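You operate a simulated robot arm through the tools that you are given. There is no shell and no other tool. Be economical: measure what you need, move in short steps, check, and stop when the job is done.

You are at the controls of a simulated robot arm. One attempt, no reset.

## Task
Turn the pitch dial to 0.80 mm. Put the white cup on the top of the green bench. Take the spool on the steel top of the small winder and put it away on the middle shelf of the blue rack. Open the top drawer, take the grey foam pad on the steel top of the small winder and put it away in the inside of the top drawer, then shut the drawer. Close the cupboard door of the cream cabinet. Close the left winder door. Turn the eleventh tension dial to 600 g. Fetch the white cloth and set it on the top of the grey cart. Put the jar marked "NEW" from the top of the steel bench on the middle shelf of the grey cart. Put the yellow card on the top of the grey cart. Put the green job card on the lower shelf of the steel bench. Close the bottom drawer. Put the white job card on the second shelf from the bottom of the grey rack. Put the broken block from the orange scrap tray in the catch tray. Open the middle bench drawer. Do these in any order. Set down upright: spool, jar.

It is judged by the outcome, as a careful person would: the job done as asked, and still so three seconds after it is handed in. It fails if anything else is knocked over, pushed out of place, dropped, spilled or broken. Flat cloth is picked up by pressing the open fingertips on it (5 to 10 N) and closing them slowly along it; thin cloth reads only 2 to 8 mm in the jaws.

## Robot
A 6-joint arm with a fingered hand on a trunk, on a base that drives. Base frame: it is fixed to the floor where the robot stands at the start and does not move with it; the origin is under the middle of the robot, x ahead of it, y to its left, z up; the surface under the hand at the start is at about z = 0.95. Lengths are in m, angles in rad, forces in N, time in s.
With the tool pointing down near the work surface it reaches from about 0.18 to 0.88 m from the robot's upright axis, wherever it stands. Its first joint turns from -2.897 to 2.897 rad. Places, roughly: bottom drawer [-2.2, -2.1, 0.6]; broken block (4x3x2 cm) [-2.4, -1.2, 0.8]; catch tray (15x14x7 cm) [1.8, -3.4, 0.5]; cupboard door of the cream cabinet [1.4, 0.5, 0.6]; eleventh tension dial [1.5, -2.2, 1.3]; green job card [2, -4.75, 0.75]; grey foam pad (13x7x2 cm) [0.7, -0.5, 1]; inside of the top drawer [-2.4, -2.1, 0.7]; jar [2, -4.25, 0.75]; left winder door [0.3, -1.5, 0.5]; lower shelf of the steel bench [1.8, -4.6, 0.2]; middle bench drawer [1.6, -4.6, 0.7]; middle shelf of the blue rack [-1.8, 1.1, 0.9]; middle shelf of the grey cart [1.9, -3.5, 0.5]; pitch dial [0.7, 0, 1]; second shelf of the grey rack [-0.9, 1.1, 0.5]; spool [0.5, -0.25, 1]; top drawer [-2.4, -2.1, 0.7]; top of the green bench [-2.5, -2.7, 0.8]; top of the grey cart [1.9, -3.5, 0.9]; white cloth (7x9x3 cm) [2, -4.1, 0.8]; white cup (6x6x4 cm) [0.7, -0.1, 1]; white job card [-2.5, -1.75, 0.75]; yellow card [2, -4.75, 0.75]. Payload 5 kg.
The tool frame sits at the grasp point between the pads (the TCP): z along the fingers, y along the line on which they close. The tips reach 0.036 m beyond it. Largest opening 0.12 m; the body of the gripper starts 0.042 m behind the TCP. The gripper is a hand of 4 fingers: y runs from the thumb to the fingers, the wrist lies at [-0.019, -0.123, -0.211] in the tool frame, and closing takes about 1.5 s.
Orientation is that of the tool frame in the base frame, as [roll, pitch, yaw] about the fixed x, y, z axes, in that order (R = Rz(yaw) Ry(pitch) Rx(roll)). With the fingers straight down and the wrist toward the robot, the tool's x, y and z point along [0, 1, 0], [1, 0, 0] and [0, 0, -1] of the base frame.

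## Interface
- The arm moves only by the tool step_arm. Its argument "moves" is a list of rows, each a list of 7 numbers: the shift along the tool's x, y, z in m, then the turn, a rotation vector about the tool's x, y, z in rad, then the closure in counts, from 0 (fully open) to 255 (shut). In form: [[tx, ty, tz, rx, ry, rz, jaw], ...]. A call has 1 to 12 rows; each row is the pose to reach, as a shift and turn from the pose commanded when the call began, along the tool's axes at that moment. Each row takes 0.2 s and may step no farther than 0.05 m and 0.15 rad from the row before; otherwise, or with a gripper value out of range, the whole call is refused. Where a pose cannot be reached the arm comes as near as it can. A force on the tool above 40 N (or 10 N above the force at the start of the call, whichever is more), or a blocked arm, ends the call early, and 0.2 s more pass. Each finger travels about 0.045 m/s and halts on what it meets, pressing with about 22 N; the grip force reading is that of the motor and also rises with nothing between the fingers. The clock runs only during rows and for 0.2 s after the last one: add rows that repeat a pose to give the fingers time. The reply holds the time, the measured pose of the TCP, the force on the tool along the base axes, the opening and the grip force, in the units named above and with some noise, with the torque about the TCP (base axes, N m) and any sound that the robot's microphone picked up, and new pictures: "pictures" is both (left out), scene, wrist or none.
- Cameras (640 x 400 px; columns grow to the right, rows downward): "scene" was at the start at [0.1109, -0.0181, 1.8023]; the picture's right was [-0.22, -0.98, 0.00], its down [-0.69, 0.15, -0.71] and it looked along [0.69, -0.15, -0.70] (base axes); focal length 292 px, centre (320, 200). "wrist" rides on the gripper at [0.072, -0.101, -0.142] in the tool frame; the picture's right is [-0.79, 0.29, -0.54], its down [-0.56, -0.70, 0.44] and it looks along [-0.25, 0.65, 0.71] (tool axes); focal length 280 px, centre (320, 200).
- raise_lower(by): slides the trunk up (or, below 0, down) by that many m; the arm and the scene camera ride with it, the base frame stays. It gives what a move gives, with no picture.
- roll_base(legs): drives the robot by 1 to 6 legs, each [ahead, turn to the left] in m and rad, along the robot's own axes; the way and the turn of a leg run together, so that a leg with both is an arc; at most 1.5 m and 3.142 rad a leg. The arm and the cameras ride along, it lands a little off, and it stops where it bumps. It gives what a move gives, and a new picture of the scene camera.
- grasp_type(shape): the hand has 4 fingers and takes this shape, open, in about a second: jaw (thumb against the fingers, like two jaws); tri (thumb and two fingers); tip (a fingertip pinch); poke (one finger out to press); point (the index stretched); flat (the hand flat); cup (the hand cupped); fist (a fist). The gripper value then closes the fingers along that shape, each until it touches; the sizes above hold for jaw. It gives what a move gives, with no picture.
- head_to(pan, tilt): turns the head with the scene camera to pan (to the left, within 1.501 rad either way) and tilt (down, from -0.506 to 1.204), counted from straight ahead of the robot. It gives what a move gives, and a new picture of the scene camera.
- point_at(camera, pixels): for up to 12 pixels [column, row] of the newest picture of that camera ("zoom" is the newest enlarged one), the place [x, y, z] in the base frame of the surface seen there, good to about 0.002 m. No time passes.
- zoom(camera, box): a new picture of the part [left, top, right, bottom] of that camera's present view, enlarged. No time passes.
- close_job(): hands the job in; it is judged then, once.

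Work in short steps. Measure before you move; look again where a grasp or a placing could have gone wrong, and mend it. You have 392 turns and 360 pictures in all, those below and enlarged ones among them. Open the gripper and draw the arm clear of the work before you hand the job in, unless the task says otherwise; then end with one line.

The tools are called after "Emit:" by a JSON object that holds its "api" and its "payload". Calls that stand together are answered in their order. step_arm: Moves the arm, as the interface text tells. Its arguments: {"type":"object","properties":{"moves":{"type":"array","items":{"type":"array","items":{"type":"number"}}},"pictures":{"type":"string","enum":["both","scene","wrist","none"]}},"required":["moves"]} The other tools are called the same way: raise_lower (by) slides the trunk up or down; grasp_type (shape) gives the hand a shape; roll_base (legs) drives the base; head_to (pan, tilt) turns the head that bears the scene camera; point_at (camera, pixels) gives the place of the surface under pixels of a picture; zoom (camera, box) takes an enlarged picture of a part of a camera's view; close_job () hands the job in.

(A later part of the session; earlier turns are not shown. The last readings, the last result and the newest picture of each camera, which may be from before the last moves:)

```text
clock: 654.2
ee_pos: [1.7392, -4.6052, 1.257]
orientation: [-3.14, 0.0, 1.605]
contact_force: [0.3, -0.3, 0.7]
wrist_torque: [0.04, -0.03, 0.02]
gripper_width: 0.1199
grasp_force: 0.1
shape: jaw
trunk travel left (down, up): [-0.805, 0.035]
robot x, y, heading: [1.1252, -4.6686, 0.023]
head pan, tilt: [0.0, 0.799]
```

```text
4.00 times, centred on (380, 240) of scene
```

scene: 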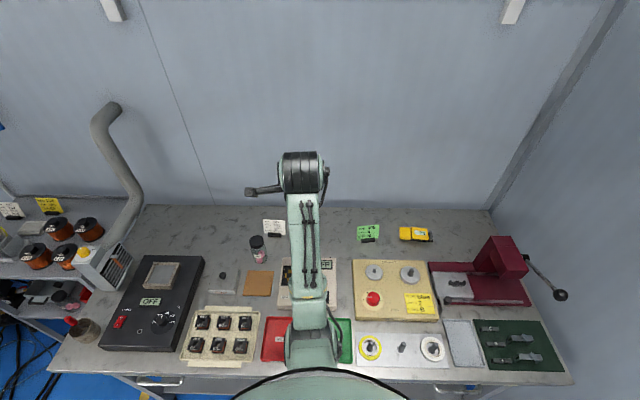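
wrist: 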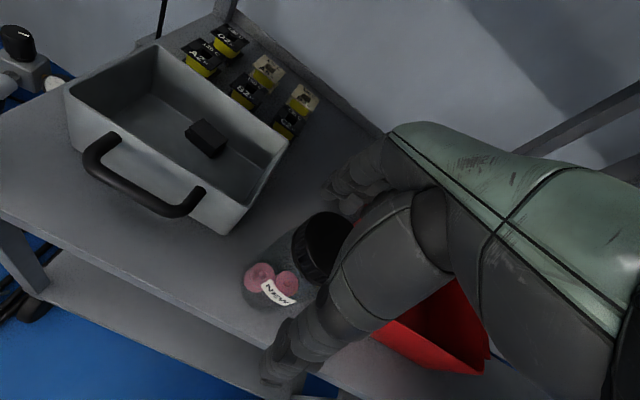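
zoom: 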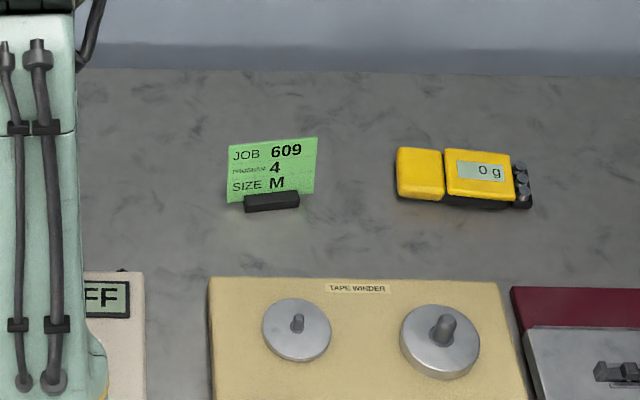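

Drive 0.03 ahead, lower trunk 0.2, and move above the green card (1.970,-4.845).

Emit:
{"api": "roll_base", "payload": {"legs": [[0.03, 0]]}}

Emit:
{"api": "raise_lower", "payload": {"by": -0.22}}

Emit:
{"api": "step_arm", "payload": {"moves": [[-0.035, 0.027, 0, 0, 0, -0.015, 60], [-0.07, 0.054, 0, 0, 0, -0.03, 60], [-0.105, 0.082, 0, 0, 0, -0.045, 60], [-0.14, 0.109, 0, 0, 0, -0.06, 60], [-0.175, 0.136, 0, 0, 0, -0.075, 60], [-0.21, 0.164, 0, 0, 0, -0.09, 60], [-0.2476, 0.1926, 0, 0, 0, -0.1, 60], [-0.2476, 0.1926, 0.04, 0, 0, -0.1, 60]], "pictures": "wrist"}}

```text
clock: 655.1
ee_pos: [1.7643, -4.6047, 1.2594]
orientation: [3.141, -0.001, 1.605]
contact_force: [-1.2, 0.3, 0.8]
wrist_torque: [0.0, -0.06, -0.01]
gripper_width: 0.1197
grasp_force: 0.1
shape: jaw
trunk travel left (down, up): [-0.805, 0.035]
robot x, y, heading: [1.1586, -4.6714, 0.02]
head pan, tilt: [0.0, 0.799]
```

scene: 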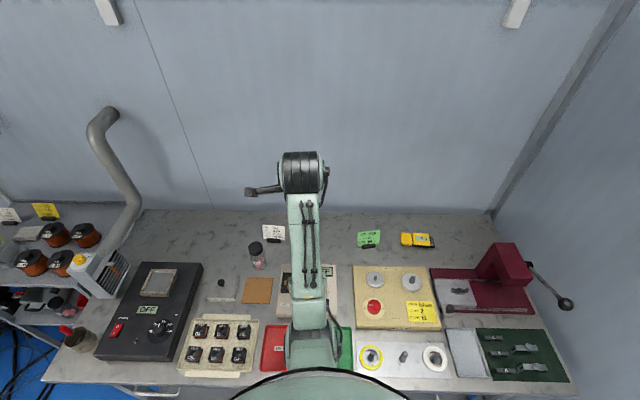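

```text
clock: 657.4
ee_pos: [1.7693, -4.6047, 1.0352]
orientation: [-3.139, -0.001, 1.606]
contact_force: [-0.8, -0.9, -0.3]
wrist_torque: [0.0, 0.02, 0.01]
gripper_width: 0.1195
grasp_force: 0.0
shape: jaw
trunk travel left (down, up): [-0.585, 0.255]
robot x, y, heading: [1.1583, -4.6725, 0.018]
head pan, tilt: [0.0, 0.799]
```

```text
clock: 659.2
ee_pos: [1.9718, -4.8466, 0.9962]
orientation: [-3.141, -0.001, 1.706]
contact_force: [0.4, 0.1, 0.5]
wrist_torque: [0.03, 0.03, 0.02]
gripper_width: 0.092
grasp_force: 0.1
shape: jaw
trunk travel left (down, up): [-0.585, 0.255]
robot x, y, heading: [1.1519, -4.6739, 0.021]
head pan, tilt: [0.0, 0.799]
```

wrist: 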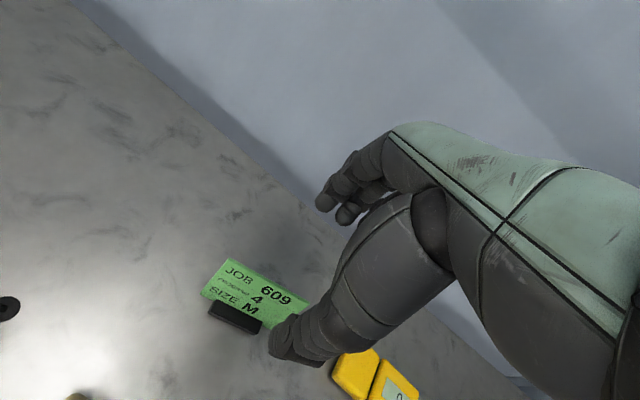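

Descend 0.107, close, lift and retract.

Emit:
{"api": "step_arm", "payload": {"moves": [[0, 0, 0.04, 0, 0, 0, 60], [0, 0, 0.08, 0, 0, 0, 80], [0, 0, 0.107, 0, 0, 0, 100], [0, 0, 0.107, 0, 0, 0, 150], [0, 0, 0.107, 0, 0, 0, 200], [0, 0, 0.107, 0, 0, 0, 240], [0, 0, 0.107, 0, 0, 0, 255], [0, 0, 0.107, 0, 0, 0, 255], [0, 0, 0.107, 0, 0, 0, 255]], "pictures": "none"}}

Emit:
{"api": "step_arm", "payload": {"moves": [[0, 0, -0.03, 0, 0, 0, 255], [0, 0, -0.07, 0, 0, 0, 255], [0, 0, -0.11, 0, 0, 0, 255], [0, 0, -0.15, 0, 0, 0, 255], [0.02, -0.04, -0.17, 0, 0, 0, 255], [0.04, -0.08, -0.17, 0, 0, 0, 255], [0.06, -0.12, -0.17, 0, 0, 0, 255], [0.08, -0.16, -0.17, 0, 0, 0, 255], [0.1, -0.2, -0.17, 0, 0, 0, 255], [0.12, -0.24, -0.17, 0, 0, 0, 255]], "pictures": "wrist"}}

```text
clock: 661.2
ee_pos: [1.9688, -4.8451, 0.8871]
orientation: [-3.139, -0.001, 1.705]
contact_force: [0.1, 0.1, -0.3]
wrist_torque: [0.0, 0.08, 0.02]
gripper_width: 0.0002
grasp_force: 22.5
shape: jaw
trunk travel left (down, up): [-0.585, 0.255]
robot x, y, heading: [1.1562, -4.669, 0.019]
head pan, tilt: [0.0, 0.799]
```

```text
clock: 663.4
ee_pos: [1.7373, -4.7602, 1.0187]
orientation: [3.135, -0.001, 1.707]
contact_force: [-0.4, -0.2, -0.8]
wrist_torque: [-0.02, -0.03, -0.02]
gripper_width: 0.0
grasp_force: 21.4
shape: jaw
out of reach, approached as far as the arm can: row 9, 10
trunk travel left (down, up): [-0.585, 0.255]
robot x, y, heading: [1.1561, -4.6704, 0.014]
head pan, tilt: [0.0, 0.799]
```

wrist: 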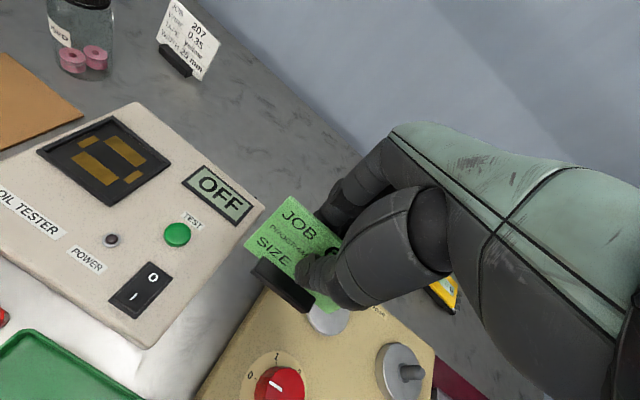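

Green card held. Back off 0.5, lower the trunk and view the lower shelf.

Emit:
{"api": "roll_base", "payload": {"legs": [[-0.5, 0]]}}

Emit:
{"api": "raise_lower", "payload": {"by": -0.4}}

Emit:
{"api": "raise_lower", "payload": {"by": -0.17}}

Emit:
{"api": "head_to", "payload": {"pan": 0.0, "tilt": 0.5}}

```text
clock: 666.5
ee_pos: [1.2486, -4.7696, 1.018]
orientation: [3.135, -0.002, 1.71]
contact_force: [-0.2, -0.5, -1.4]
wrist_torque: [0.02, 0.02, -0.03]
gripper_width: 0.0001
grasp_force: 22.1
shape: jaw
trunk travel left (down, up): [-0.585, 0.255]
robot x, y, heading: [0.668, -4.6829, 0.023]
head pan, tilt: [0.0, 0.799]
```

scene: 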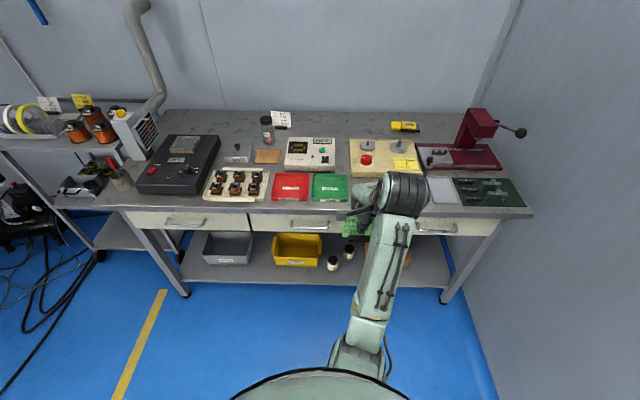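

```text
clock: 670.4
ee_pos: [1.2494, -4.7685, 0.6177]
orientation: [3.136, -0.001, 1.711]
contact_force: [-0.2, 0.8, 0.2]
wrist_torque: [0.01, -0.01, 0.01]
gripper_width: 0.0
grasp_force: 22.2
shape: jaw
trunk travel left (down, up): [-0.185, 0.655]
robot x, y, heading: [0.6677, -4.6833, 0.026]
head pan, tilt: [0.0, 0.799]
```

```text
clock: 672.3
ee_pos: [1.2495, -4.7708, 0.4476]
orientation: [3.136, 0.0, 1.707]
contact_force: [0.6, -0.4, -1.1]
wrist_torque: [-0.03, 0.02, -0.05]
gripper_width: 0.0
grasp_force: 22.1
shape: jaw
trunk travel left (down, up): [-0.015, 0.825]
robot x, y, heading: [0.6648, -4.6777, 0.028]
head pan, tilt: [0.0, 0.799]
```

```text
clock: 673.1
ee_pos: [1.2466, -4.7701, 0.4465]
orientation: [3.138, -0.003, 1.709]
contact_force: [-0.4, -0.5, -0.1]
wrist_torque: [0.03, 0.02, 0.01]
gripper_width: 0.0
grasp_force: 21.5
shape: jaw
trunk travel left (down, up): [-0.015, 0.825]
robot x, y, heading: [0.6655, -4.6811, 0.023]
head pan, tilt: [0.0, 0.499]
```

scene: 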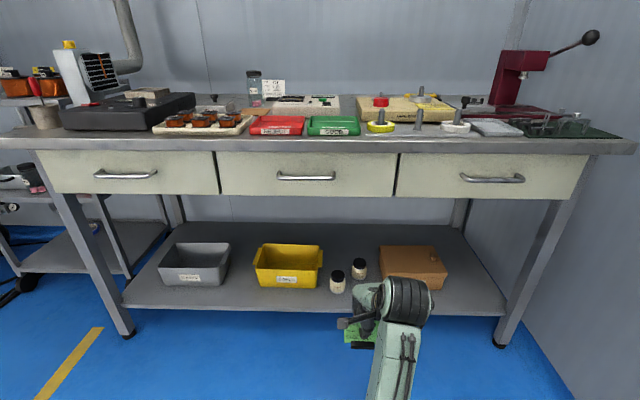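

I measure free spots on the lower shelf: between the bins (242,285), right of the brown box (470,290), and handle of the middle drawer (306,177).

Emit:
{"api": "point_at", "payload": {"camera": "scene", "pixels": [[242, 290], [242, 270], [470, 290], [460, 305], [300, 303], [447, 270], [240, 306], [306, 177], [280, 172], [333, 174], [306, 165], [258, 250]]}}

Emit:
{"api": "zoom", "payload": {"camera": "scene", "box": [150, 220, 510, 350]}}

```text
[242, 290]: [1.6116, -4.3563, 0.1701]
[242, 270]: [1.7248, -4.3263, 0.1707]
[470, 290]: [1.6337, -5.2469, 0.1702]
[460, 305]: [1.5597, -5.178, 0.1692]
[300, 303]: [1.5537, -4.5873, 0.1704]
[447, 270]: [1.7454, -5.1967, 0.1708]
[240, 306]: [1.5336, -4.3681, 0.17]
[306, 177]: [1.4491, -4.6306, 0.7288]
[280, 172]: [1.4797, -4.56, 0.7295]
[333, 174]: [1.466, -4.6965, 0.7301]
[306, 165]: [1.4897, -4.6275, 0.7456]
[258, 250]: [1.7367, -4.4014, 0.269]
```

```text
1.78 times, centred on (330, 285) of scene
```

zoom: 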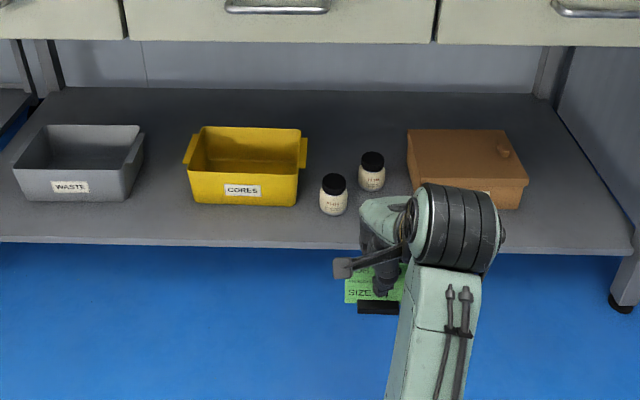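

Best spot: front strip at (1.575,-4.345), in front of the gap between the grey and yellow bins; shelf z 0.17. I reposition the base to y≈-4.35.

Emit:
{"api": "roll_base", "payload": {"legs": [[0, 1.55], [0.34, 0], [0, -1.57]]}}

Emit:
{"api": "step_arm", "payload": {"moves": [[0.03, 0, 0.03, 0, 0, 0.03, 255], [0.06, 0, 0.06, 0, 0, 0.06, 255], [0.08, 0, 0.1, 0, 0, 0.09, 255], [0.08, 0, 0.14, 0, 0, 0.13, 255]], "pictures": "none"}}

```text
clock: 684.5
ee_pos: [1.2466, -4.4496, 0.4467]
orientation: [3.137, -0.004, 1.682]
contact_force: [-0.6, 0.0, -0.5]
wrist_torque: [-0.01, 0.01, -0.02]
gripper_width: 0.0
grasp_force: 22.0
shape: jaw
trunk travel left (down, up): [-0.015, 0.825]
robot x, y, heading: [0.6648, -4.3406, -0.0]
head pan, tilt: [0.0, 0.499]
```

scene: 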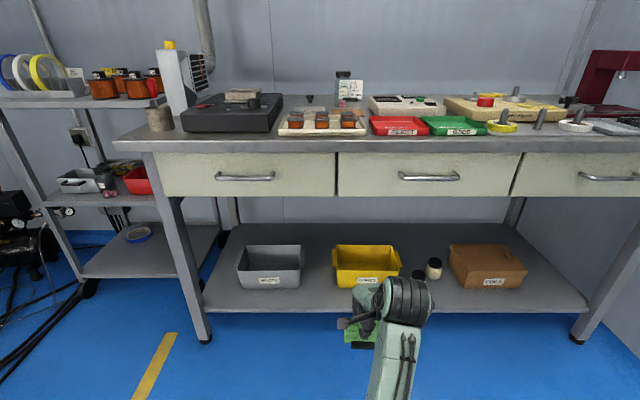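

```text
clock: 685.5
ee_pos: [1.2375, -4.3695, 0.3089]
orientation: [3.137, -0.001, 1.552]
contact_force: [0.2, -0.7, -0.6]
wrist_torque: [-0.01, 0.02, 0.01]
gripper_width: 0.0004
grasp_force: 22.6
shape: jaw
trunk travel left (down, up): [-0.015, 0.825]
robot x, y, heading: [0.6605, -4.347, 0.003]
head pan, tilt: [0.0, 0.499]
```

The jar stands fine on the cart (105,182). I check the bin edges, then drive in.

Emit:
{"api": "point_at", "payload": {"camera": "scene", "pixels": [[304, 250], [300, 285], [335, 252], [340, 285], [265, 285], [365, 285], [318, 300]]}}

Emit:
{"api": "roll_base", "payload": {"legs": [[0.335, 0]]}}

Emit:
{"api": "step_arm", "payload": {"moves": [[0, 0, 0.02, 0, 0, 0, 255], [0, 0, 0.04, 0, 0, 0, 255]]}}

```text
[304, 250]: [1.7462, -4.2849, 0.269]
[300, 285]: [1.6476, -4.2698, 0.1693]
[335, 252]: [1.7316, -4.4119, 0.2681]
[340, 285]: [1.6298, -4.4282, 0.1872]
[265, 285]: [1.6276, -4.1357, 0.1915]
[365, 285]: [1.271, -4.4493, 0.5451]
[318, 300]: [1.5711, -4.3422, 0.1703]
```

```text
clock: 687.8
ee_pos: [1.5665, -4.3667, 0.3091]
orientation: [3.136, -0.001, 1.558]
contact_force: [0.1, -0.2, -0.3]
wrist_torque: [-0.02, -0.01, -0.04]
gripper_width: 0.0
grasp_force: 22.2
shape: jaw
trunk travel left (down, up): [-0.015, 0.825]
robot x, y, heading: [0.992, -4.3452, 0.001]
head pan, tilt: [0.0, 0.499]
```

scene: 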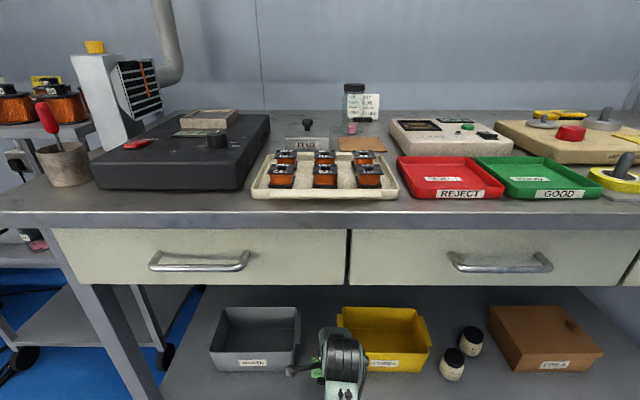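

```text
clock: 688.4
ee_pos: [1.5659, -4.3646, 0.2697]
orientation: [3.136, -0.002, 1.555]
contact_force: [0.1, -0.3, -0.1]
wrist_torque: [-0.03, 0.03, 0.01]
gripper_width: 0.0
grasp_force: 22.3
shape: jaw
trunk travel left (down, up): [-0.015, 0.825]
robot x, y, heading: [0.9965, -4.3437, 0.001]
head pan, tilt: [0.0, 0.499]
```

scene: 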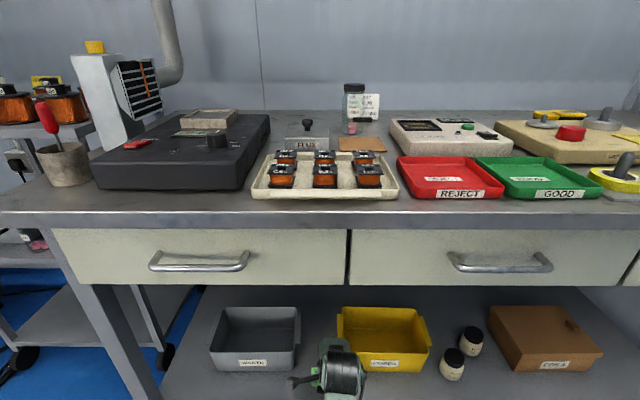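
wrist: 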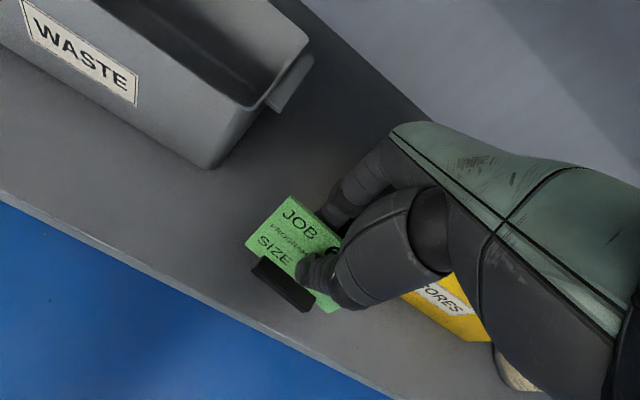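

Room is fine. Lower to contact (TCP≈0.238).

Emit:
{"api": "step_arm", "payload": {"moves": [[0.005, 0, 0.015, 0, 0, 0, 255], [0.005, 0, 0.026, 0, 0, 0, 255], [0.005, 0, 0.032, 0, 0, 0, 255], [0.005, 0, 0.0335, 0, 0, 0, 255], [0.005, 0, 0.0335, 0, 0, 0, 255]], "pictures": "none"}}

```text
clock: 689.6
ee_pos: [1.5668, -4.3619, 0.2377]
orientation: [3.133, -0.001, 1.555]
contact_force: [3.4, -1.1, 8.4]
wrist_torque: [-0.02, -0.03, 0.01]
gripper_width: 0.0
grasp_force: 22.0
shape: jaw
trunk travel left (down, up): [-0.015, 0.825]
robot x, y, heading: [0.9952, -4.3479, -0.004]
head pan, tilt: [0.0, 0.499]
```

Contact. Ease 1.5 mm, open modestly, rise above the card, and back out by base.

Emit:
{"api": "step_arm", "payload": {"moves": [[0, 0, -0.0015, 0, 0, 0, 230], [0, 0, -0.0015, 0, 0, 0, 180], [0, 0, -0.0015, 0, 0, 0, 140], [0, 0, -0.0015, 0, 0, 0, 130], [0, 0, -0.0015, 0, 0, 0, 130]], "pictures": "none"}}

Emit:
{"api": "raise_lower", "payload": {"by": 0.08}}

Emit:
{"api": "step_arm", "payload": {"moves": [[0, 0, -0.002, 0, 0, 0, 120]], "pictures": "wrist"}}

```text
clock: 690.8
ee_pos: [1.5656, -4.3605, 0.2375]
orientation: [3.136, 0.0, 1.558]
contact_force: [0.2, 0.9, -0.2]
wrist_torque: [0.02, 0.0, 0.01]
gripper_width: 0.0581
grasp_force: 0.1
shape: jaw
trunk travel left (down, up): [-0.015, 0.825]
robot x, y, heading: [0.9951, -4.3435, -0.001]
head pan, tilt: [0.0, 0.499]
```

```text
clock: 692.0
ee_pos: [1.5653, -4.3621, 0.3175]
orientation: [3.136, 0.0, 1.556]
contact_force: [0.5, 0.6, -1.1]
wrist_torque: [-0.02, 0.0, 0.01]
gripper_width: 0.0585
grasp_force: 0.1
shape: jaw
trunk travel left (down, up): [-0.095, 0.745]
robot x, y, heading: [0.9962, -4.3447, 0.002]
head pan, tilt: [0.0, 0.499]
```

```text
clock: 692.4
ee_pos: [1.5669, -4.3609, 0.3202]
orientation: [3.136, -0.001, 1.557]
contact_force: [-0.1, 0.3, -0.3]
wrist_torque: [-0.02, 0.0, 0.0]
gripper_width: 0.0632
grasp_force: 0.0
shape: jaw
trunk travel left (down, up): [-0.095, 0.745]
robot x, y, heading: [0.9925, -4.3493, -0.0]
head pan, tilt: [0.0, 0.499]
```

wrist: 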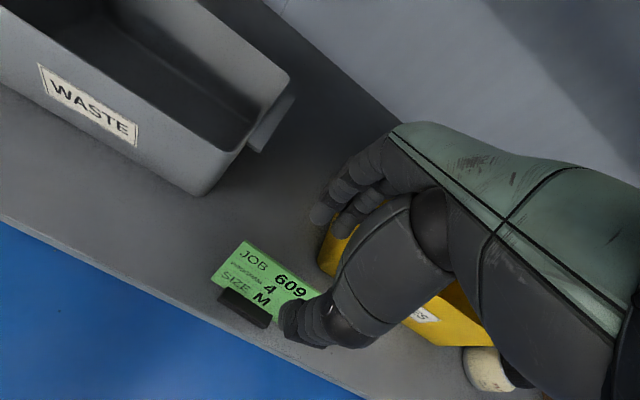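

Green card placed. Now the middle drawer: handle bar at (1.455, -4.63, 0.728). I back off, shift to y≈-4.63, raise, and tilt the hand 0.85 rad.

Emit:
{"api": "roll_base", "payload": {"legs": [[-0.45, 0], [0, -1.57], [0.28, 0], [0, 1.57]]}}

Emit:
{"api": "raise_lower", "payload": {"by": 0.4}}

Emit:
{"api": "step_arm", "payload": {"moves": [[0, 0, 0, -0.14, 0, 0, 150], [0, 0, 0, -0.28, 0, 0, 181], [0, 0, 0, -0.42, 0, 0, 181], [0, 0, 0, -0.56, 0, 0, 181], [0, 0, 0, -0.7, 0, 0, 181], [0, 0, 0, -0.84, 0, 0, 181]], "pictures": "scene"}}

```text
clock: 706.1
ee_pos: [1.1197, -4.6199, 0.3204]
orientation: [3.138, 0.0, 1.595]
contact_force: [0.4, 0.8, 0.0]
wrist_torque: [-0.01, 0.03, 0.02]
gripper_width: 0.0632
grasp_force: 0.0
shape: jaw
trunk travel left (down, up): [-0.095, 0.745]
robot x, y, heading: [0.5463, -4.6225, 0.041]
head pan, tilt: [0.0, 0.499]
```

scene: 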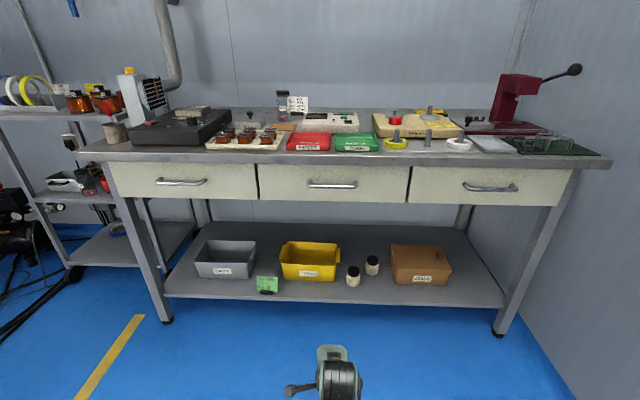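

```text
clock: 710.0
ee_pos: [1.1202, -4.6191, 0.7199]
orientation: [3.137, -0.002, 1.597]
contact_force: [0.4, 0.3, 0.3]
wrist_torque: [-0.01, 0.03, -0.01]
gripper_width: 0.063
grasp_force: 0.1
shape: jaw
trunk travel left (down, up): [-0.495, 0.345]
robot x, y, heading: [0.5435, -4.6241, 0.042]
head pan, tilt: [0.0, 0.499]
```

```text
clock: 711.4
ee_pos: [1.1179, -4.6184, 0.7204]
orientation: [2.332, 0.001, 1.604]
contact_force: [0.2, -0.4, 0.6]
wrist_torque: [0.0, 0.02, -0.04]
gripper_width: 0.0351
grasp_force: 0.0
shape: jaw
out of reach, approached as far as the arm can: row 6
trunk travel left (down, up): [-0.495, 0.345]
robot x, y, heading: [0.5458, -4.6288, 0.039]
head pan, tilt: [0.0, 0.499]
```

scene: 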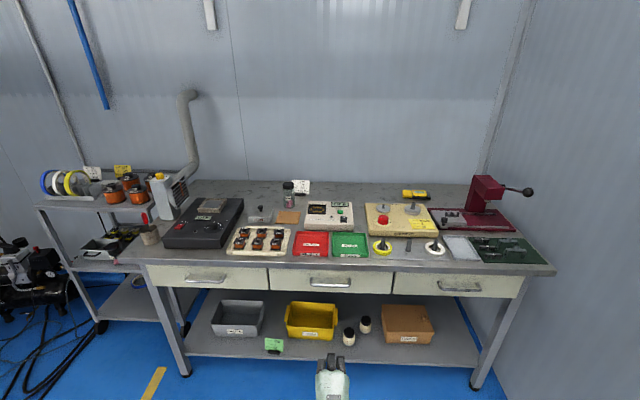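

Hand tilted. I re-measure the handle (330,283) and bench lip.

Emit:
{"api": "zoom", "payload": {"camera": "scene", "box": [290, 255, 370, 305]}}

Emit:
{"api": "point_at", "payload": {"camera": "zoom", "pixels": [[320, 235], [320, 228], [320, 242], [170, 215], [470, 215], [320, 200], [320, 115], [320, 135], [320, 275], [320, 70]]}}

```text
8.00 times, centred on (330, 280) of scene
```

zoom: 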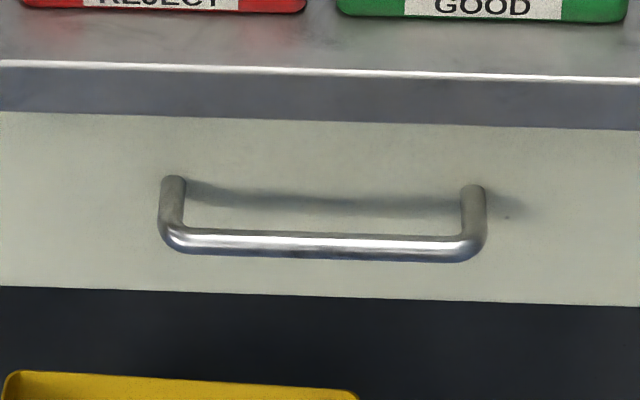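

```text
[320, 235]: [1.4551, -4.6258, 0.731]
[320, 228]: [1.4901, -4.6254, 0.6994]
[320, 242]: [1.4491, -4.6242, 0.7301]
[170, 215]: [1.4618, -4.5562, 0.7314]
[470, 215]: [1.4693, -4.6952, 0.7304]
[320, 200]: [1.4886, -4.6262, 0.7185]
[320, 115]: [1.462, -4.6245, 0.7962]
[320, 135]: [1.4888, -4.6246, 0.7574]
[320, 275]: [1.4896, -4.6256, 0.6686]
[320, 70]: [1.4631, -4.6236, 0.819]
```

Approach along the finger axis (fwd-down) so the fingers go over the bar. Drive ahead 0.25, align 6 cm short, opening ~32 mm.

Emit:
{"api": "roll_base", "payload": {"legs": [[0.25, 0]]}}

Emit:
{"api": "step_arm", "payload": {"moves": [[-0.007, 0.022, -0.008, 0, 0, 0, 185], [-0.014, 0.044, -0.016, 0, 0, 0, 185], [-0.0195, 0.0653, -0.0235, 0, 0, 0, 185], [-0.0195, 0.0653, -0.0235, 0, 0, 0, 185]]}}

```text
clock: 713.3
ee_pos: [1.366, -4.6066, 0.7205]
orientation: [2.332, -0.002, 1.608]
contact_force: [0.2, 0.1, -0.7]
wrist_torque: [-0.02, 0.02, 0.0]
gripper_width: 0.0352
grasp_force: 0.0
shape: jaw
trunk travel left (down, up): [-0.495, 0.345]
robot x, y, heading: [0.7909, -4.6179, 0.044]
head pan, tilt: [0.0, 0.499]
```

scene: 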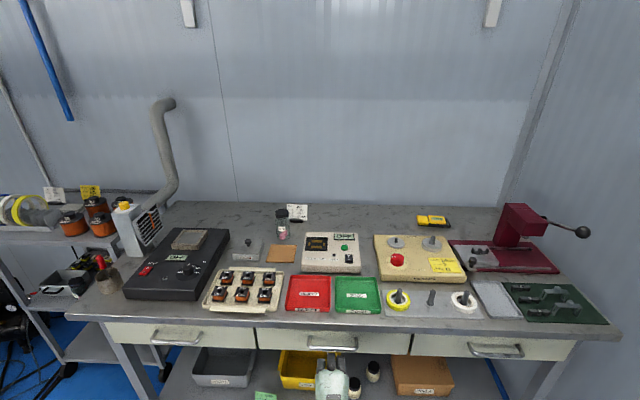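

```text
clock: 714.3
ee_pos: [1.393, -4.6263, 0.785]
orientation: [2.331, -0.002, 1.608]
contact_force: [-0.2, -0.1, 0.0]
wrist_torque: [-0.01, 0.0, -0.02]
gripper_width: 0.0331
grasp_force: 0.0
shape: jaw
trunk travel left (down, up): [-0.495, 0.345]
robot x, y, heading: [0.7933, -4.6177, 0.044]
head pan, tilt: [0.0, 0.499]
```

scene: 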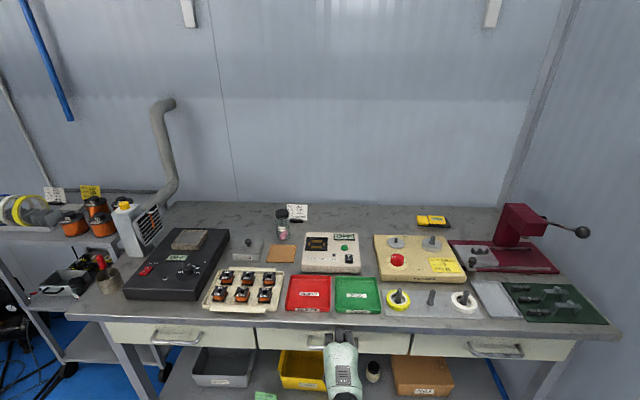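
wrist: 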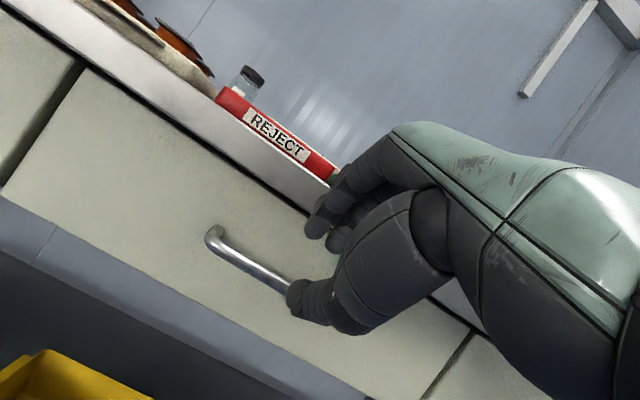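

Aligned. Slide 0.058 along the finger axis and close.

Emit:
{"api": "step_arm", "payload": {"moves": [[0, 0, 0.02, 0, 0, 0, 185], [0, 0, 0.04, 0, 0, 0, 185], [0, 0, 0.052, 0, 0, 0, 185], [0, 0, 0.058, 0, 0, 0, 185], [0, 0, 0.058, 0, 0, 0, 215], [0, 0, 0.058, 0, 0, 0, 255], [0, 0, 0.058, 0, 0, 0, 255], [0, 0, 0.058, 0, 0, 0, 255]], "pictures": "wrist"}}

```text
clock: 715.1
ee_pos: [1.4222, -4.6249, 0.7494]
orientation: [2.337, -0.005, 1.609]
contact_force: [-31.3, -0.1, -0.5]
wrist_torque: [0.03, -1.28, -0.54]
gripper_width: 0.0307
grasp_force: 0.0
shape: jaw
trunk travel left (down, up): [-0.495, 0.345]
robot x, y, heading: [0.7916, -4.614, 0.047]
head pan, tilt: [0.0, 0.499]
stopped in row 3: the force on the tool passed its limit at 44 N (the readings are from after the stop); the commanded pose is now the measured one
```

wrist: 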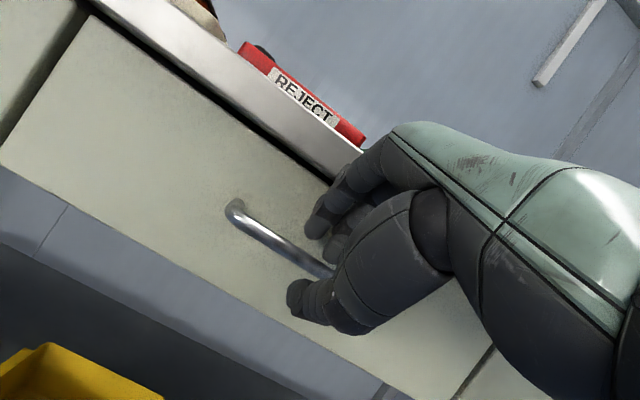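

The finger backs touch the bench lip (31 N). I back off, tilt further to ~0.96, and re-align.

Emit:
{"api": "step_arm", "payload": {"moves": [[0, 0, -0.02, 0, 0, 0, 185], [0, 0, -0.035, -0.08, 0, 0, 185], [0, 0, -0.035, -0.15, 0, 0, 185], [0, 0, -0.035, -0.15, 0, 0, 190]], "pictures": "wrist"}}

```text
clock: 716.1
ee_pos: [1.4018, -4.6236, 0.775]
orientation: [2.217, -0.004, 1.619]
contact_force: [0.6, 0.4, 0.3]
wrist_torque: [0.0, 0.03, -0.03]
gripper_width: 0.0309
grasp_force: 0.0
shape: jaw
trunk travel left (down, up): [-0.495, 0.345]
robot x, y, heading: [0.7888, -4.6138, 0.042]
head pan, tilt: [0.0, 0.499]
```

wrist: 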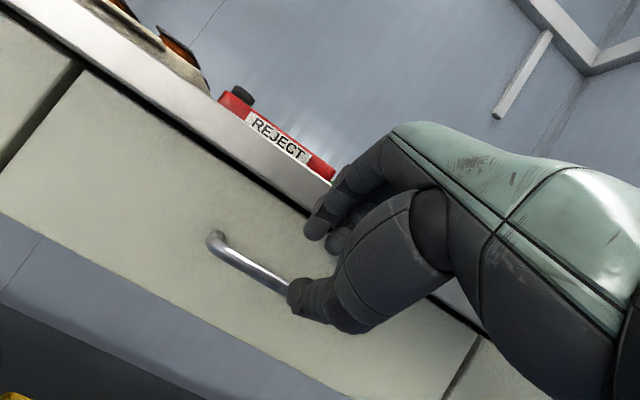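

Bar is 71 mm ahead along the axis. I shift the hand 11 mm down-back and advance 47 mm.

Emit:
{"api": "step_arm", "payload": {"moves": [[0, -0.011, 0, 0, 0, 0, 190], [0, -0.011, 0.015, 0, 0, 0, 190], [0, -0.011, 0.03, 0, 0, 0, 190], [0, -0.011, 0.04, 0, 0, 0, 190], [0, -0.011, 0.047, 0, 0, 0, 190], [0, -0.011, 0.047, 0, 0, 0, 225], [0, -0.011, 0.047, 0, 0, 0, 255], [0, -0.011, 0.047, 0, 0, 0, 255]], "pictures": "wrist"}}

```text
clock: 717.9
ee_pos: [1.4336, -4.6232, 0.7375]
orientation: [2.186, -0.004, 1.608]
contact_force: [-5.9, 0.6, 2.2]
wrist_torque: [-0.09, -0.22, -0.02]
gripper_width: 0.0078
grasp_force: 22.0
shape: jaw
out of reach, approached as far as the arm can: row 1
trunk travel left (down, up): [-0.495, 0.345]
robot x, y, heading: [0.791, -4.6181, 0.041]
head pan, tilt: [0.0, 0.499]
```

wrist: 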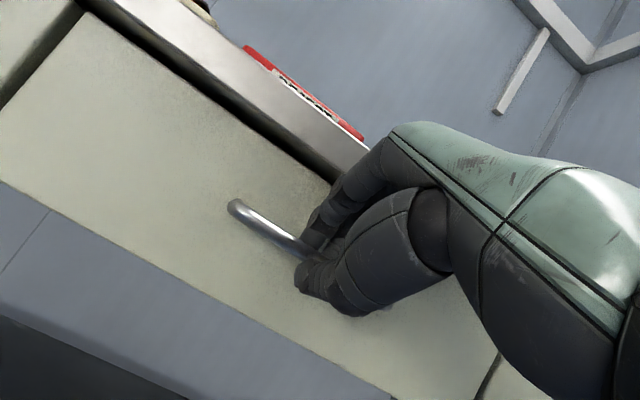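

Bar gripped (8 mm). Pull by driving back 0.22.

Emit:
{"api": "roll_base", "payload": {"legs": [[-0.1, 0]]}}

Emit:
{"api": "roll_base", "payload": {"legs": [[-0.13, 0]]}}

```text
clock: 719.1
ee_pos: [1.3309, -4.626, 0.7385]
orientation: [2.185, -0.003, 1.61]
contact_force: [1.3, 21.3, -3.2]
wrist_torque: [0.08, 0.0, 0.51]
gripper_width: 0.0078
grasp_force: 22.4
shape: jaw
trunk travel left (down, up): [-0.495, 0.345]
robot x, y, heading: [0.6905, -4.6177, 0.044]
head pan, tilt: [0.0, 0.499]
```

scene: 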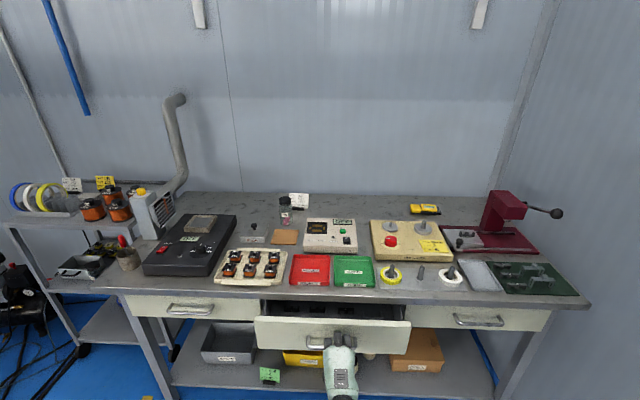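

```text
clock: 720.5
ee_pos: [1.2, -4.6311, 0.7372]
orientation: [2.184, -0.002, 1.611]
contact_force: [0.3, 22.7, -4.6]
wrist_torque: [0.06, 0.07, 0.6]
gripper_width: 0.0077
grasp_force: 21.6
shape: jaw
trunk travel left (down, up): [-0.495, 0.345]
robot x, y, heading: [0.5597, -4.6273, 0.043]
head pan, tilt: [0.0, 0.499]
```

scene: 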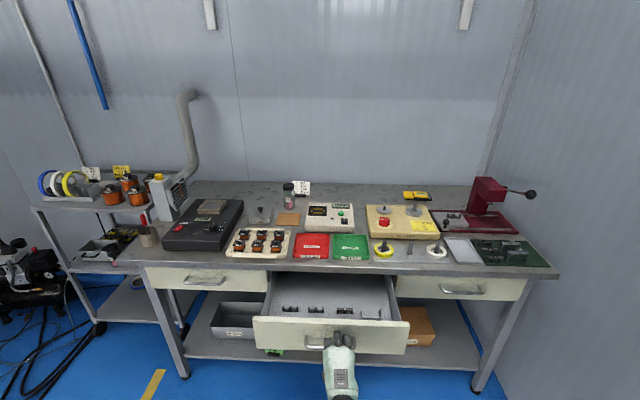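

Drawer is out ~0.23 m. I pull a little more to be clearly open.

Emit:
{"api": "roll_base", "payload": {"legs": [[-0.05, 0]]}}

Emit:
{"api": "step_arm", "payload": {"moves": [[0, 0, 0, 0, 0, 0, 220], [0, 0, 0, 0, 0, 0, 180], [0, 0, 0, 0, 0, 0, 150], [0, 0, 0, 0, 0, 0, 140]], "pictures": "wrist"}}

```text
clock: 721.4
ee_pos: [1.1492, -4.6314, 0.7387]
orientation: [2.185, -0.002, 1.612]
contact_force: [-0.2, 26.5, -4.0]
wrist_torque: [0.11, 0.09, 0.68]
gripper_width: 0.0079
grasp_force: 21.9
shape: jaw
trunk travel left (down, up): [-0.495, 0.345]
robot x, y, heading: [0.5101, -4.6285, 0.049]
head pan, tilt: [0.0, 0.499]
```

scene: 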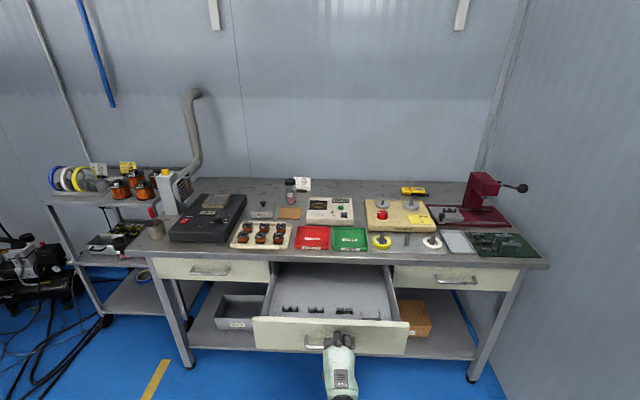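

```text
clock: 722.4
ee_pos: [1.1499, -4.6341, 0.7365]
orientation: [2.184, -0.005, 1.612]
contact_force: [0.2, 0.0, 0.8]
wrist_torque: [0.01, -0.02, 0.0]
gripper_width: 0.0538
grasp_force: 0.1
shape: jaw
trunk travel left (down, up): [-0.495, 0.345]
robot x, y, heading: [0.5078, -4.6298, 0.044]
head pan, tilt: [0.0, 0.499]
```

wrist: 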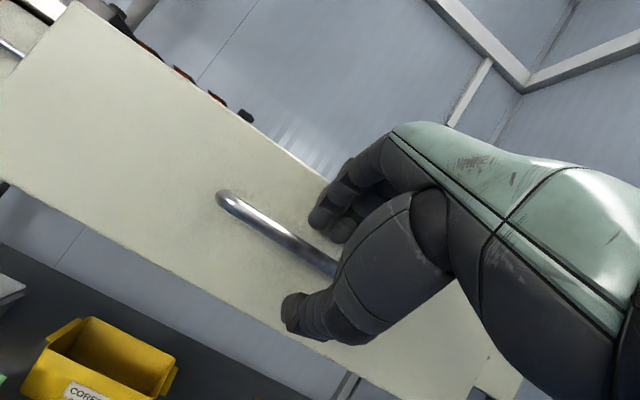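

Released. Withdraw along the finger axis.

Emit:
{"api": "step_arm", "payload": {"moves": [[0, 0, -0.02, 0, 0, 0, 130], [0, 0, -0.04, 0, 0, 0, 130], [0, 0, -0.065, 0, 0, 0, 130]], "pictures": "wrist"}}

```text
clock: 723.2
ee_pos: [1.095, -4.6344, 0.7742]
orientation: [2.184, -0.005, 1.613]
contact_force: [-0.5, -0.1, 0.5]
wrist_torque: [0.02, 0.0, 0.01]
gripper_width: 0.0581
grasp_force: 0.0
shape: jaw
trunk travel left (down, up): [-0.495, 0.345]
robot x, y, heading: [0.5051, -4.626, 0.044]
head pan, tilt: [0.0, 0.499]
```

wrist: 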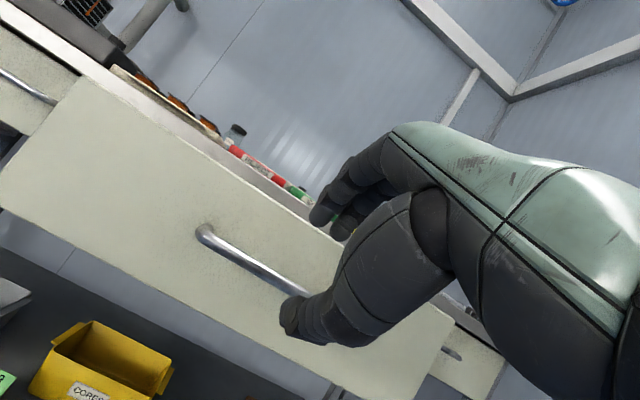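

Clear. Back away, untilt the hand, raise the trunk, and look at the whole bench, then toward the tension stand.

Emit:
{"api": "roll_base", "payload": {"legs": [[-0.3, 0]]}}

Emit:
{"api": "step_arm", "payload": {"moves": [[0, 0, 0, 0.14, 0, 0, 60], [0, 0, 0, 0.28, 0, 0, 0], [0, 0, 0, 0.42, 0, 0, 0], [0, 0, 0, 0.56, 0, 0, 0], [0, 0, 0, 0.7, 0, 0, 0], [0, 0, 0, 0.84, 0, 0, 0], [0, 0, 0, 0.955, 0, 0, 0]], "pictures": "none"}}

Emit:
{"api": "raise_lower", "payload": {"by": 0.33}}

Emit:
{"api": "head_to", "payload": {"pan": 1.2, "tilt": 0.25}}

```text
clock: 725.3
ee_pos: [0.8371, -4.6472, 0.7735]
orientation: [2.187, -0.003, 1.595]
contact_force: [0.3, 0.1, 0.8]
wrist_torque: [-0.02, 0.02, 0.0]
gripper_width: 0.0586
grasp_force: 0.1
shape: jaw
trunk travel left (down, up): [-0.495, 0.345]
robot x, y, heading: [0.2521, -4.6232, 0.007]
head pan, tilt: [0.0, 0.499]
stopped in leg 1: the robot was blocked; the commanded pose is now the measured one
```

scene: 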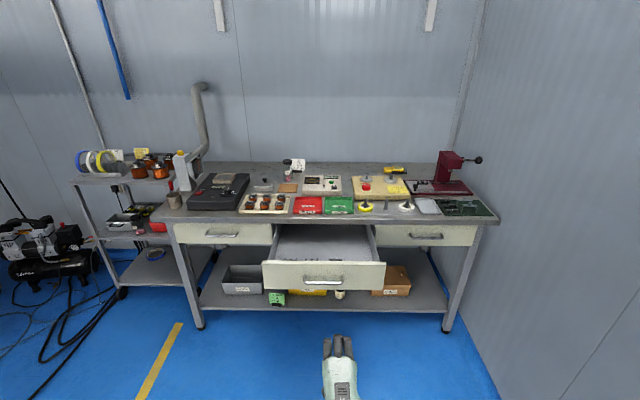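

```text
clock: 726.9
ee_pos: [0.8376, -4.647, 0.775]
orientation: [-3.141, -0.005, 1.594]
contact_force: [0.7, 1.4, -0.2]
wrist_torque: [-0.01, -0.02, 0.0]
gripper_width: 0.1198
grasp_force: 0.1
shape: jaw
out of reach, approached as far as the arm can: row 1
trunk travel left (down, up): [-0.495, 0.345]
robot x, y, heading: [0.2475, -4.6221, 0.011]
head pan, tilt: [0.0, 0.499]
```

```text
clock: 730.1
ee_pos: [0.8375, -4.6469, 1.1051]
orientation: [3.14, -0.004, 1.596]
contact_force: [0.8, -0.5, -0.3]
wrist_torque: [-0.01, -0.03, 0.03]
gripper_width: 0.1196
grasp_force: 0.0
shape: jaw
trunk travel left (down, up): [-0.825, 0.015]
robot x, y, heading: [0.2489, -4.621, 0.008]
head pan, tilt: [0.0, 0.499]
```

```text
clock: 731.5
ee_pos: [0.8372, -4.6465, 1.1043]
orientation: [3.14, -0.005, 1.595]
contact_force: [-0.2, -0.7, -0.1]
wrist_torque: [-0.04, -0.01, 0.0]
gripper_width: 0.1196
grasp_force: 0.0
shape: jaw
trunk travel left (down, up): [-0.825, 0.015]
robot x, y, heading: [0.2519, -4.6247, 0.012]
head pan, tilt: [1.201, 0.25]
```

scene: 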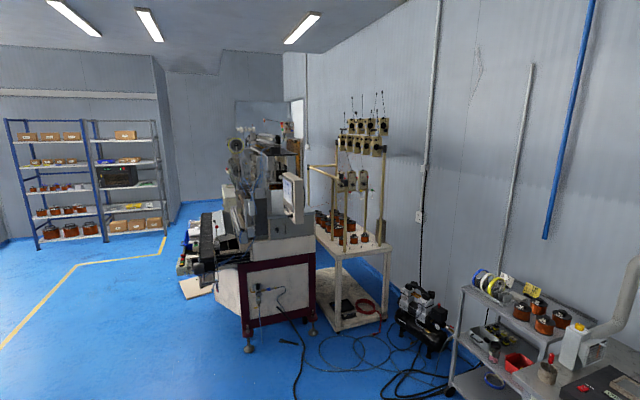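

I bumped a bench behind at x≈0.25; move forward a bit. First zoom on the tension stand to understand the dials.

Emit:
{"api": "zoom", "payload": {"camera": "scene", "box": [290, 80, 430, 260]}}

Emit:
{"api": "point_at", "payload": {"camera": "scene", "pixels": [[345, 145], [375, 148], [350, 180], [360, 182], [383, 125], [352, 127], [340, 330], [388, 318], [330, 250], [388, 245], [248, 345], [312, 330]]}}

```text
2.22 times, centred on (360, 170) of scene
```

zoom: 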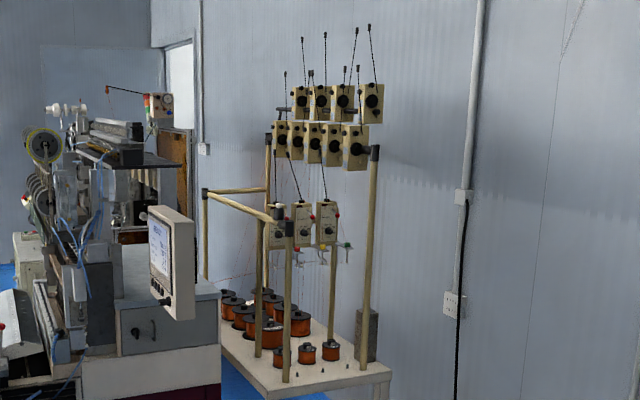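

```text
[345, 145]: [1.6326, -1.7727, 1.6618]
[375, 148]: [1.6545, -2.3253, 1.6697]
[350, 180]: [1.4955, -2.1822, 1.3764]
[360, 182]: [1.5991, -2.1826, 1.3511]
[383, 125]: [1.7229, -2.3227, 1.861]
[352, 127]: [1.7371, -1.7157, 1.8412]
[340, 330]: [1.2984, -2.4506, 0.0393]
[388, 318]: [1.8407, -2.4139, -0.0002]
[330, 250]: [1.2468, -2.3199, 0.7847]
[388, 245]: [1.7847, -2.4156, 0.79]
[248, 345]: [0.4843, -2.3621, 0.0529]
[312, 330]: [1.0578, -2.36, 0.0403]
```

The lower trio (#10–12) at (1.40/1.50/1.60, -2.18, 1.36) faces south; the eleventh is the middle one. I drive to (0.45,-3.45) to look closer and map hoses.

Emit:
{"api": "roll_base", "payload": {"legs": [[0.2, 0], [0, 1.56], [1.15, 0]]}}

Emit:
{"api": "head_to", "payload": {"pan": -0.75, "tilt": 0.55}}

```text
clock: 743.7
ee_pos: [0.4537, -2.8969, 1.105]
orientation: [3.14, -0.005, -3.106]
contact_force: [-0.2, 0.7, -0.1]
wrist_torque: [-0.01, -0.02, -0.02]
gripper_width: 0.1198
grasp_force: 0.1
shape: jaw
trunk travel left (down, up): [-0.825, 0.015]
robot x, y, heading: [0.4376, -3.4834, 1.59]
head pan, tilt: [1.201, 0.25]
```

scene: 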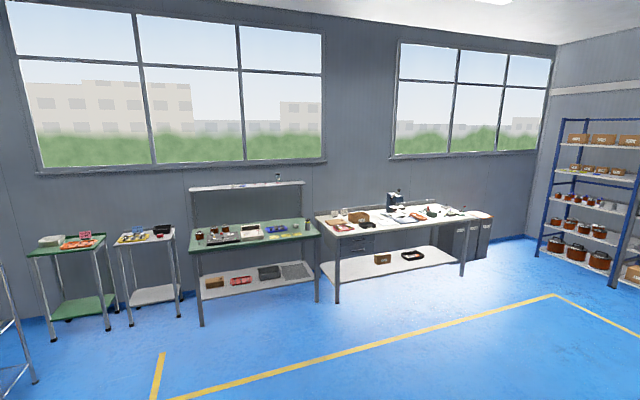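

```text
clock: 745.6
ee_pos: [0.4533, -2.8984, 1.1044]
orientation: [3.139, -0.006, -3.104]
contact_force: [-0.1, 0.0, -1.2]
wrist_torque: [-0.01, 0.0, 0.02]
gripper_width: 0.1195
grasp_force: 0.1
shape: jaw
trunk travel left (down, up): [-0.825, 0.015]
robot x, y, heading: [0.4337, -3.4863, 1.593]
head pan, tilt: [-0.75, 0.55]
```

scene: 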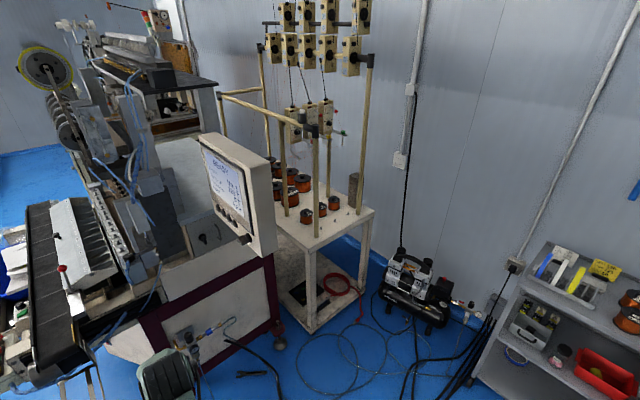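

Emit:
{"api": "zoom", "payload": {"camera": "scene", "box": [265, 75, 360, 155]}}

Emit:
{"api": "head_to", "payload": {"pan": -0.75, "tilt": 0.95}}

```text
5.00 times, centred on (312, 115) of scene
```

zoom: 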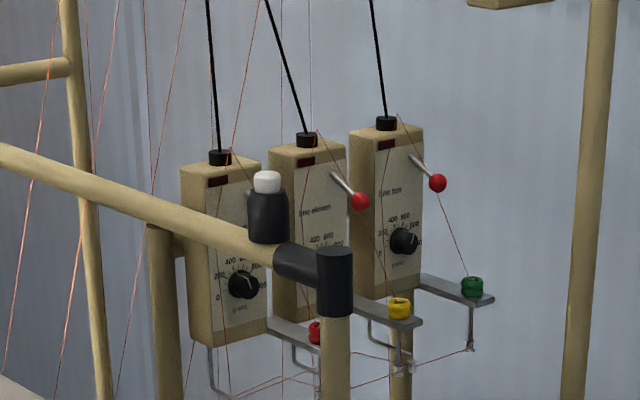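

```text
clock: 746.5
ee_pos: [0.4519, -2.8973, 1.1047]
orientation: [3.14, -0.005, -3.106]
contact_force: [0.0, -0.7, 0.8]
wrist_torque: [0.0, 0.02, -0.02]
gripper_width: 0.1198
grasp_force: 0.1
shape: jaw
trunk travel left (down, up): [-0.825, 0.015]
robot x, y, heading: [0.4341, -3.4862, 1.597]
head pan, tilt: [-0.75, 0.949]
```

scene: 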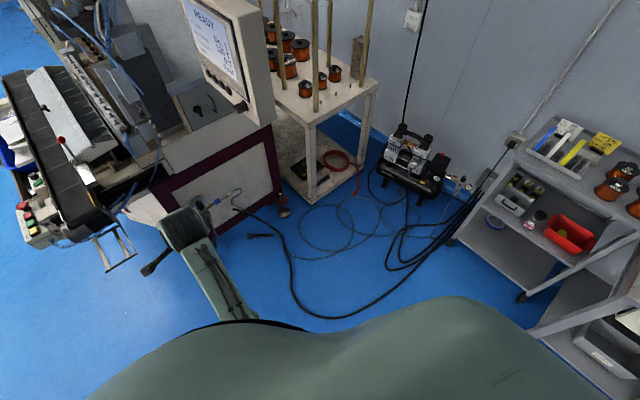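

Middle unit is #11. I measure hose positions and the table front, to decide where the base can stand.

Emit:
{"api": "point_at", "payload": {"camera": "scene", "pixels": [[237, 207], [270, 230], [292, 280], [345, 317], [410, 275], [300, 250], [380, 250], [350, 225], [315, 200], [330, 260], [385, 160], [420, 205]]}}

```text
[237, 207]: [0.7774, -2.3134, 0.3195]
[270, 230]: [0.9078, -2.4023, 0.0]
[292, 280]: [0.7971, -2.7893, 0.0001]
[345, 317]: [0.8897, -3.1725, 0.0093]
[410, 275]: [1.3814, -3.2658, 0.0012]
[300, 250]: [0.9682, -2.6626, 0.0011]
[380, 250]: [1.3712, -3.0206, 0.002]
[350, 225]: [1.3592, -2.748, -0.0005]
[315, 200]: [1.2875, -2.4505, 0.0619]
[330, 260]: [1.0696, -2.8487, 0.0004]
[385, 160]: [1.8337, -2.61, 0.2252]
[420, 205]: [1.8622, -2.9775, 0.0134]
```

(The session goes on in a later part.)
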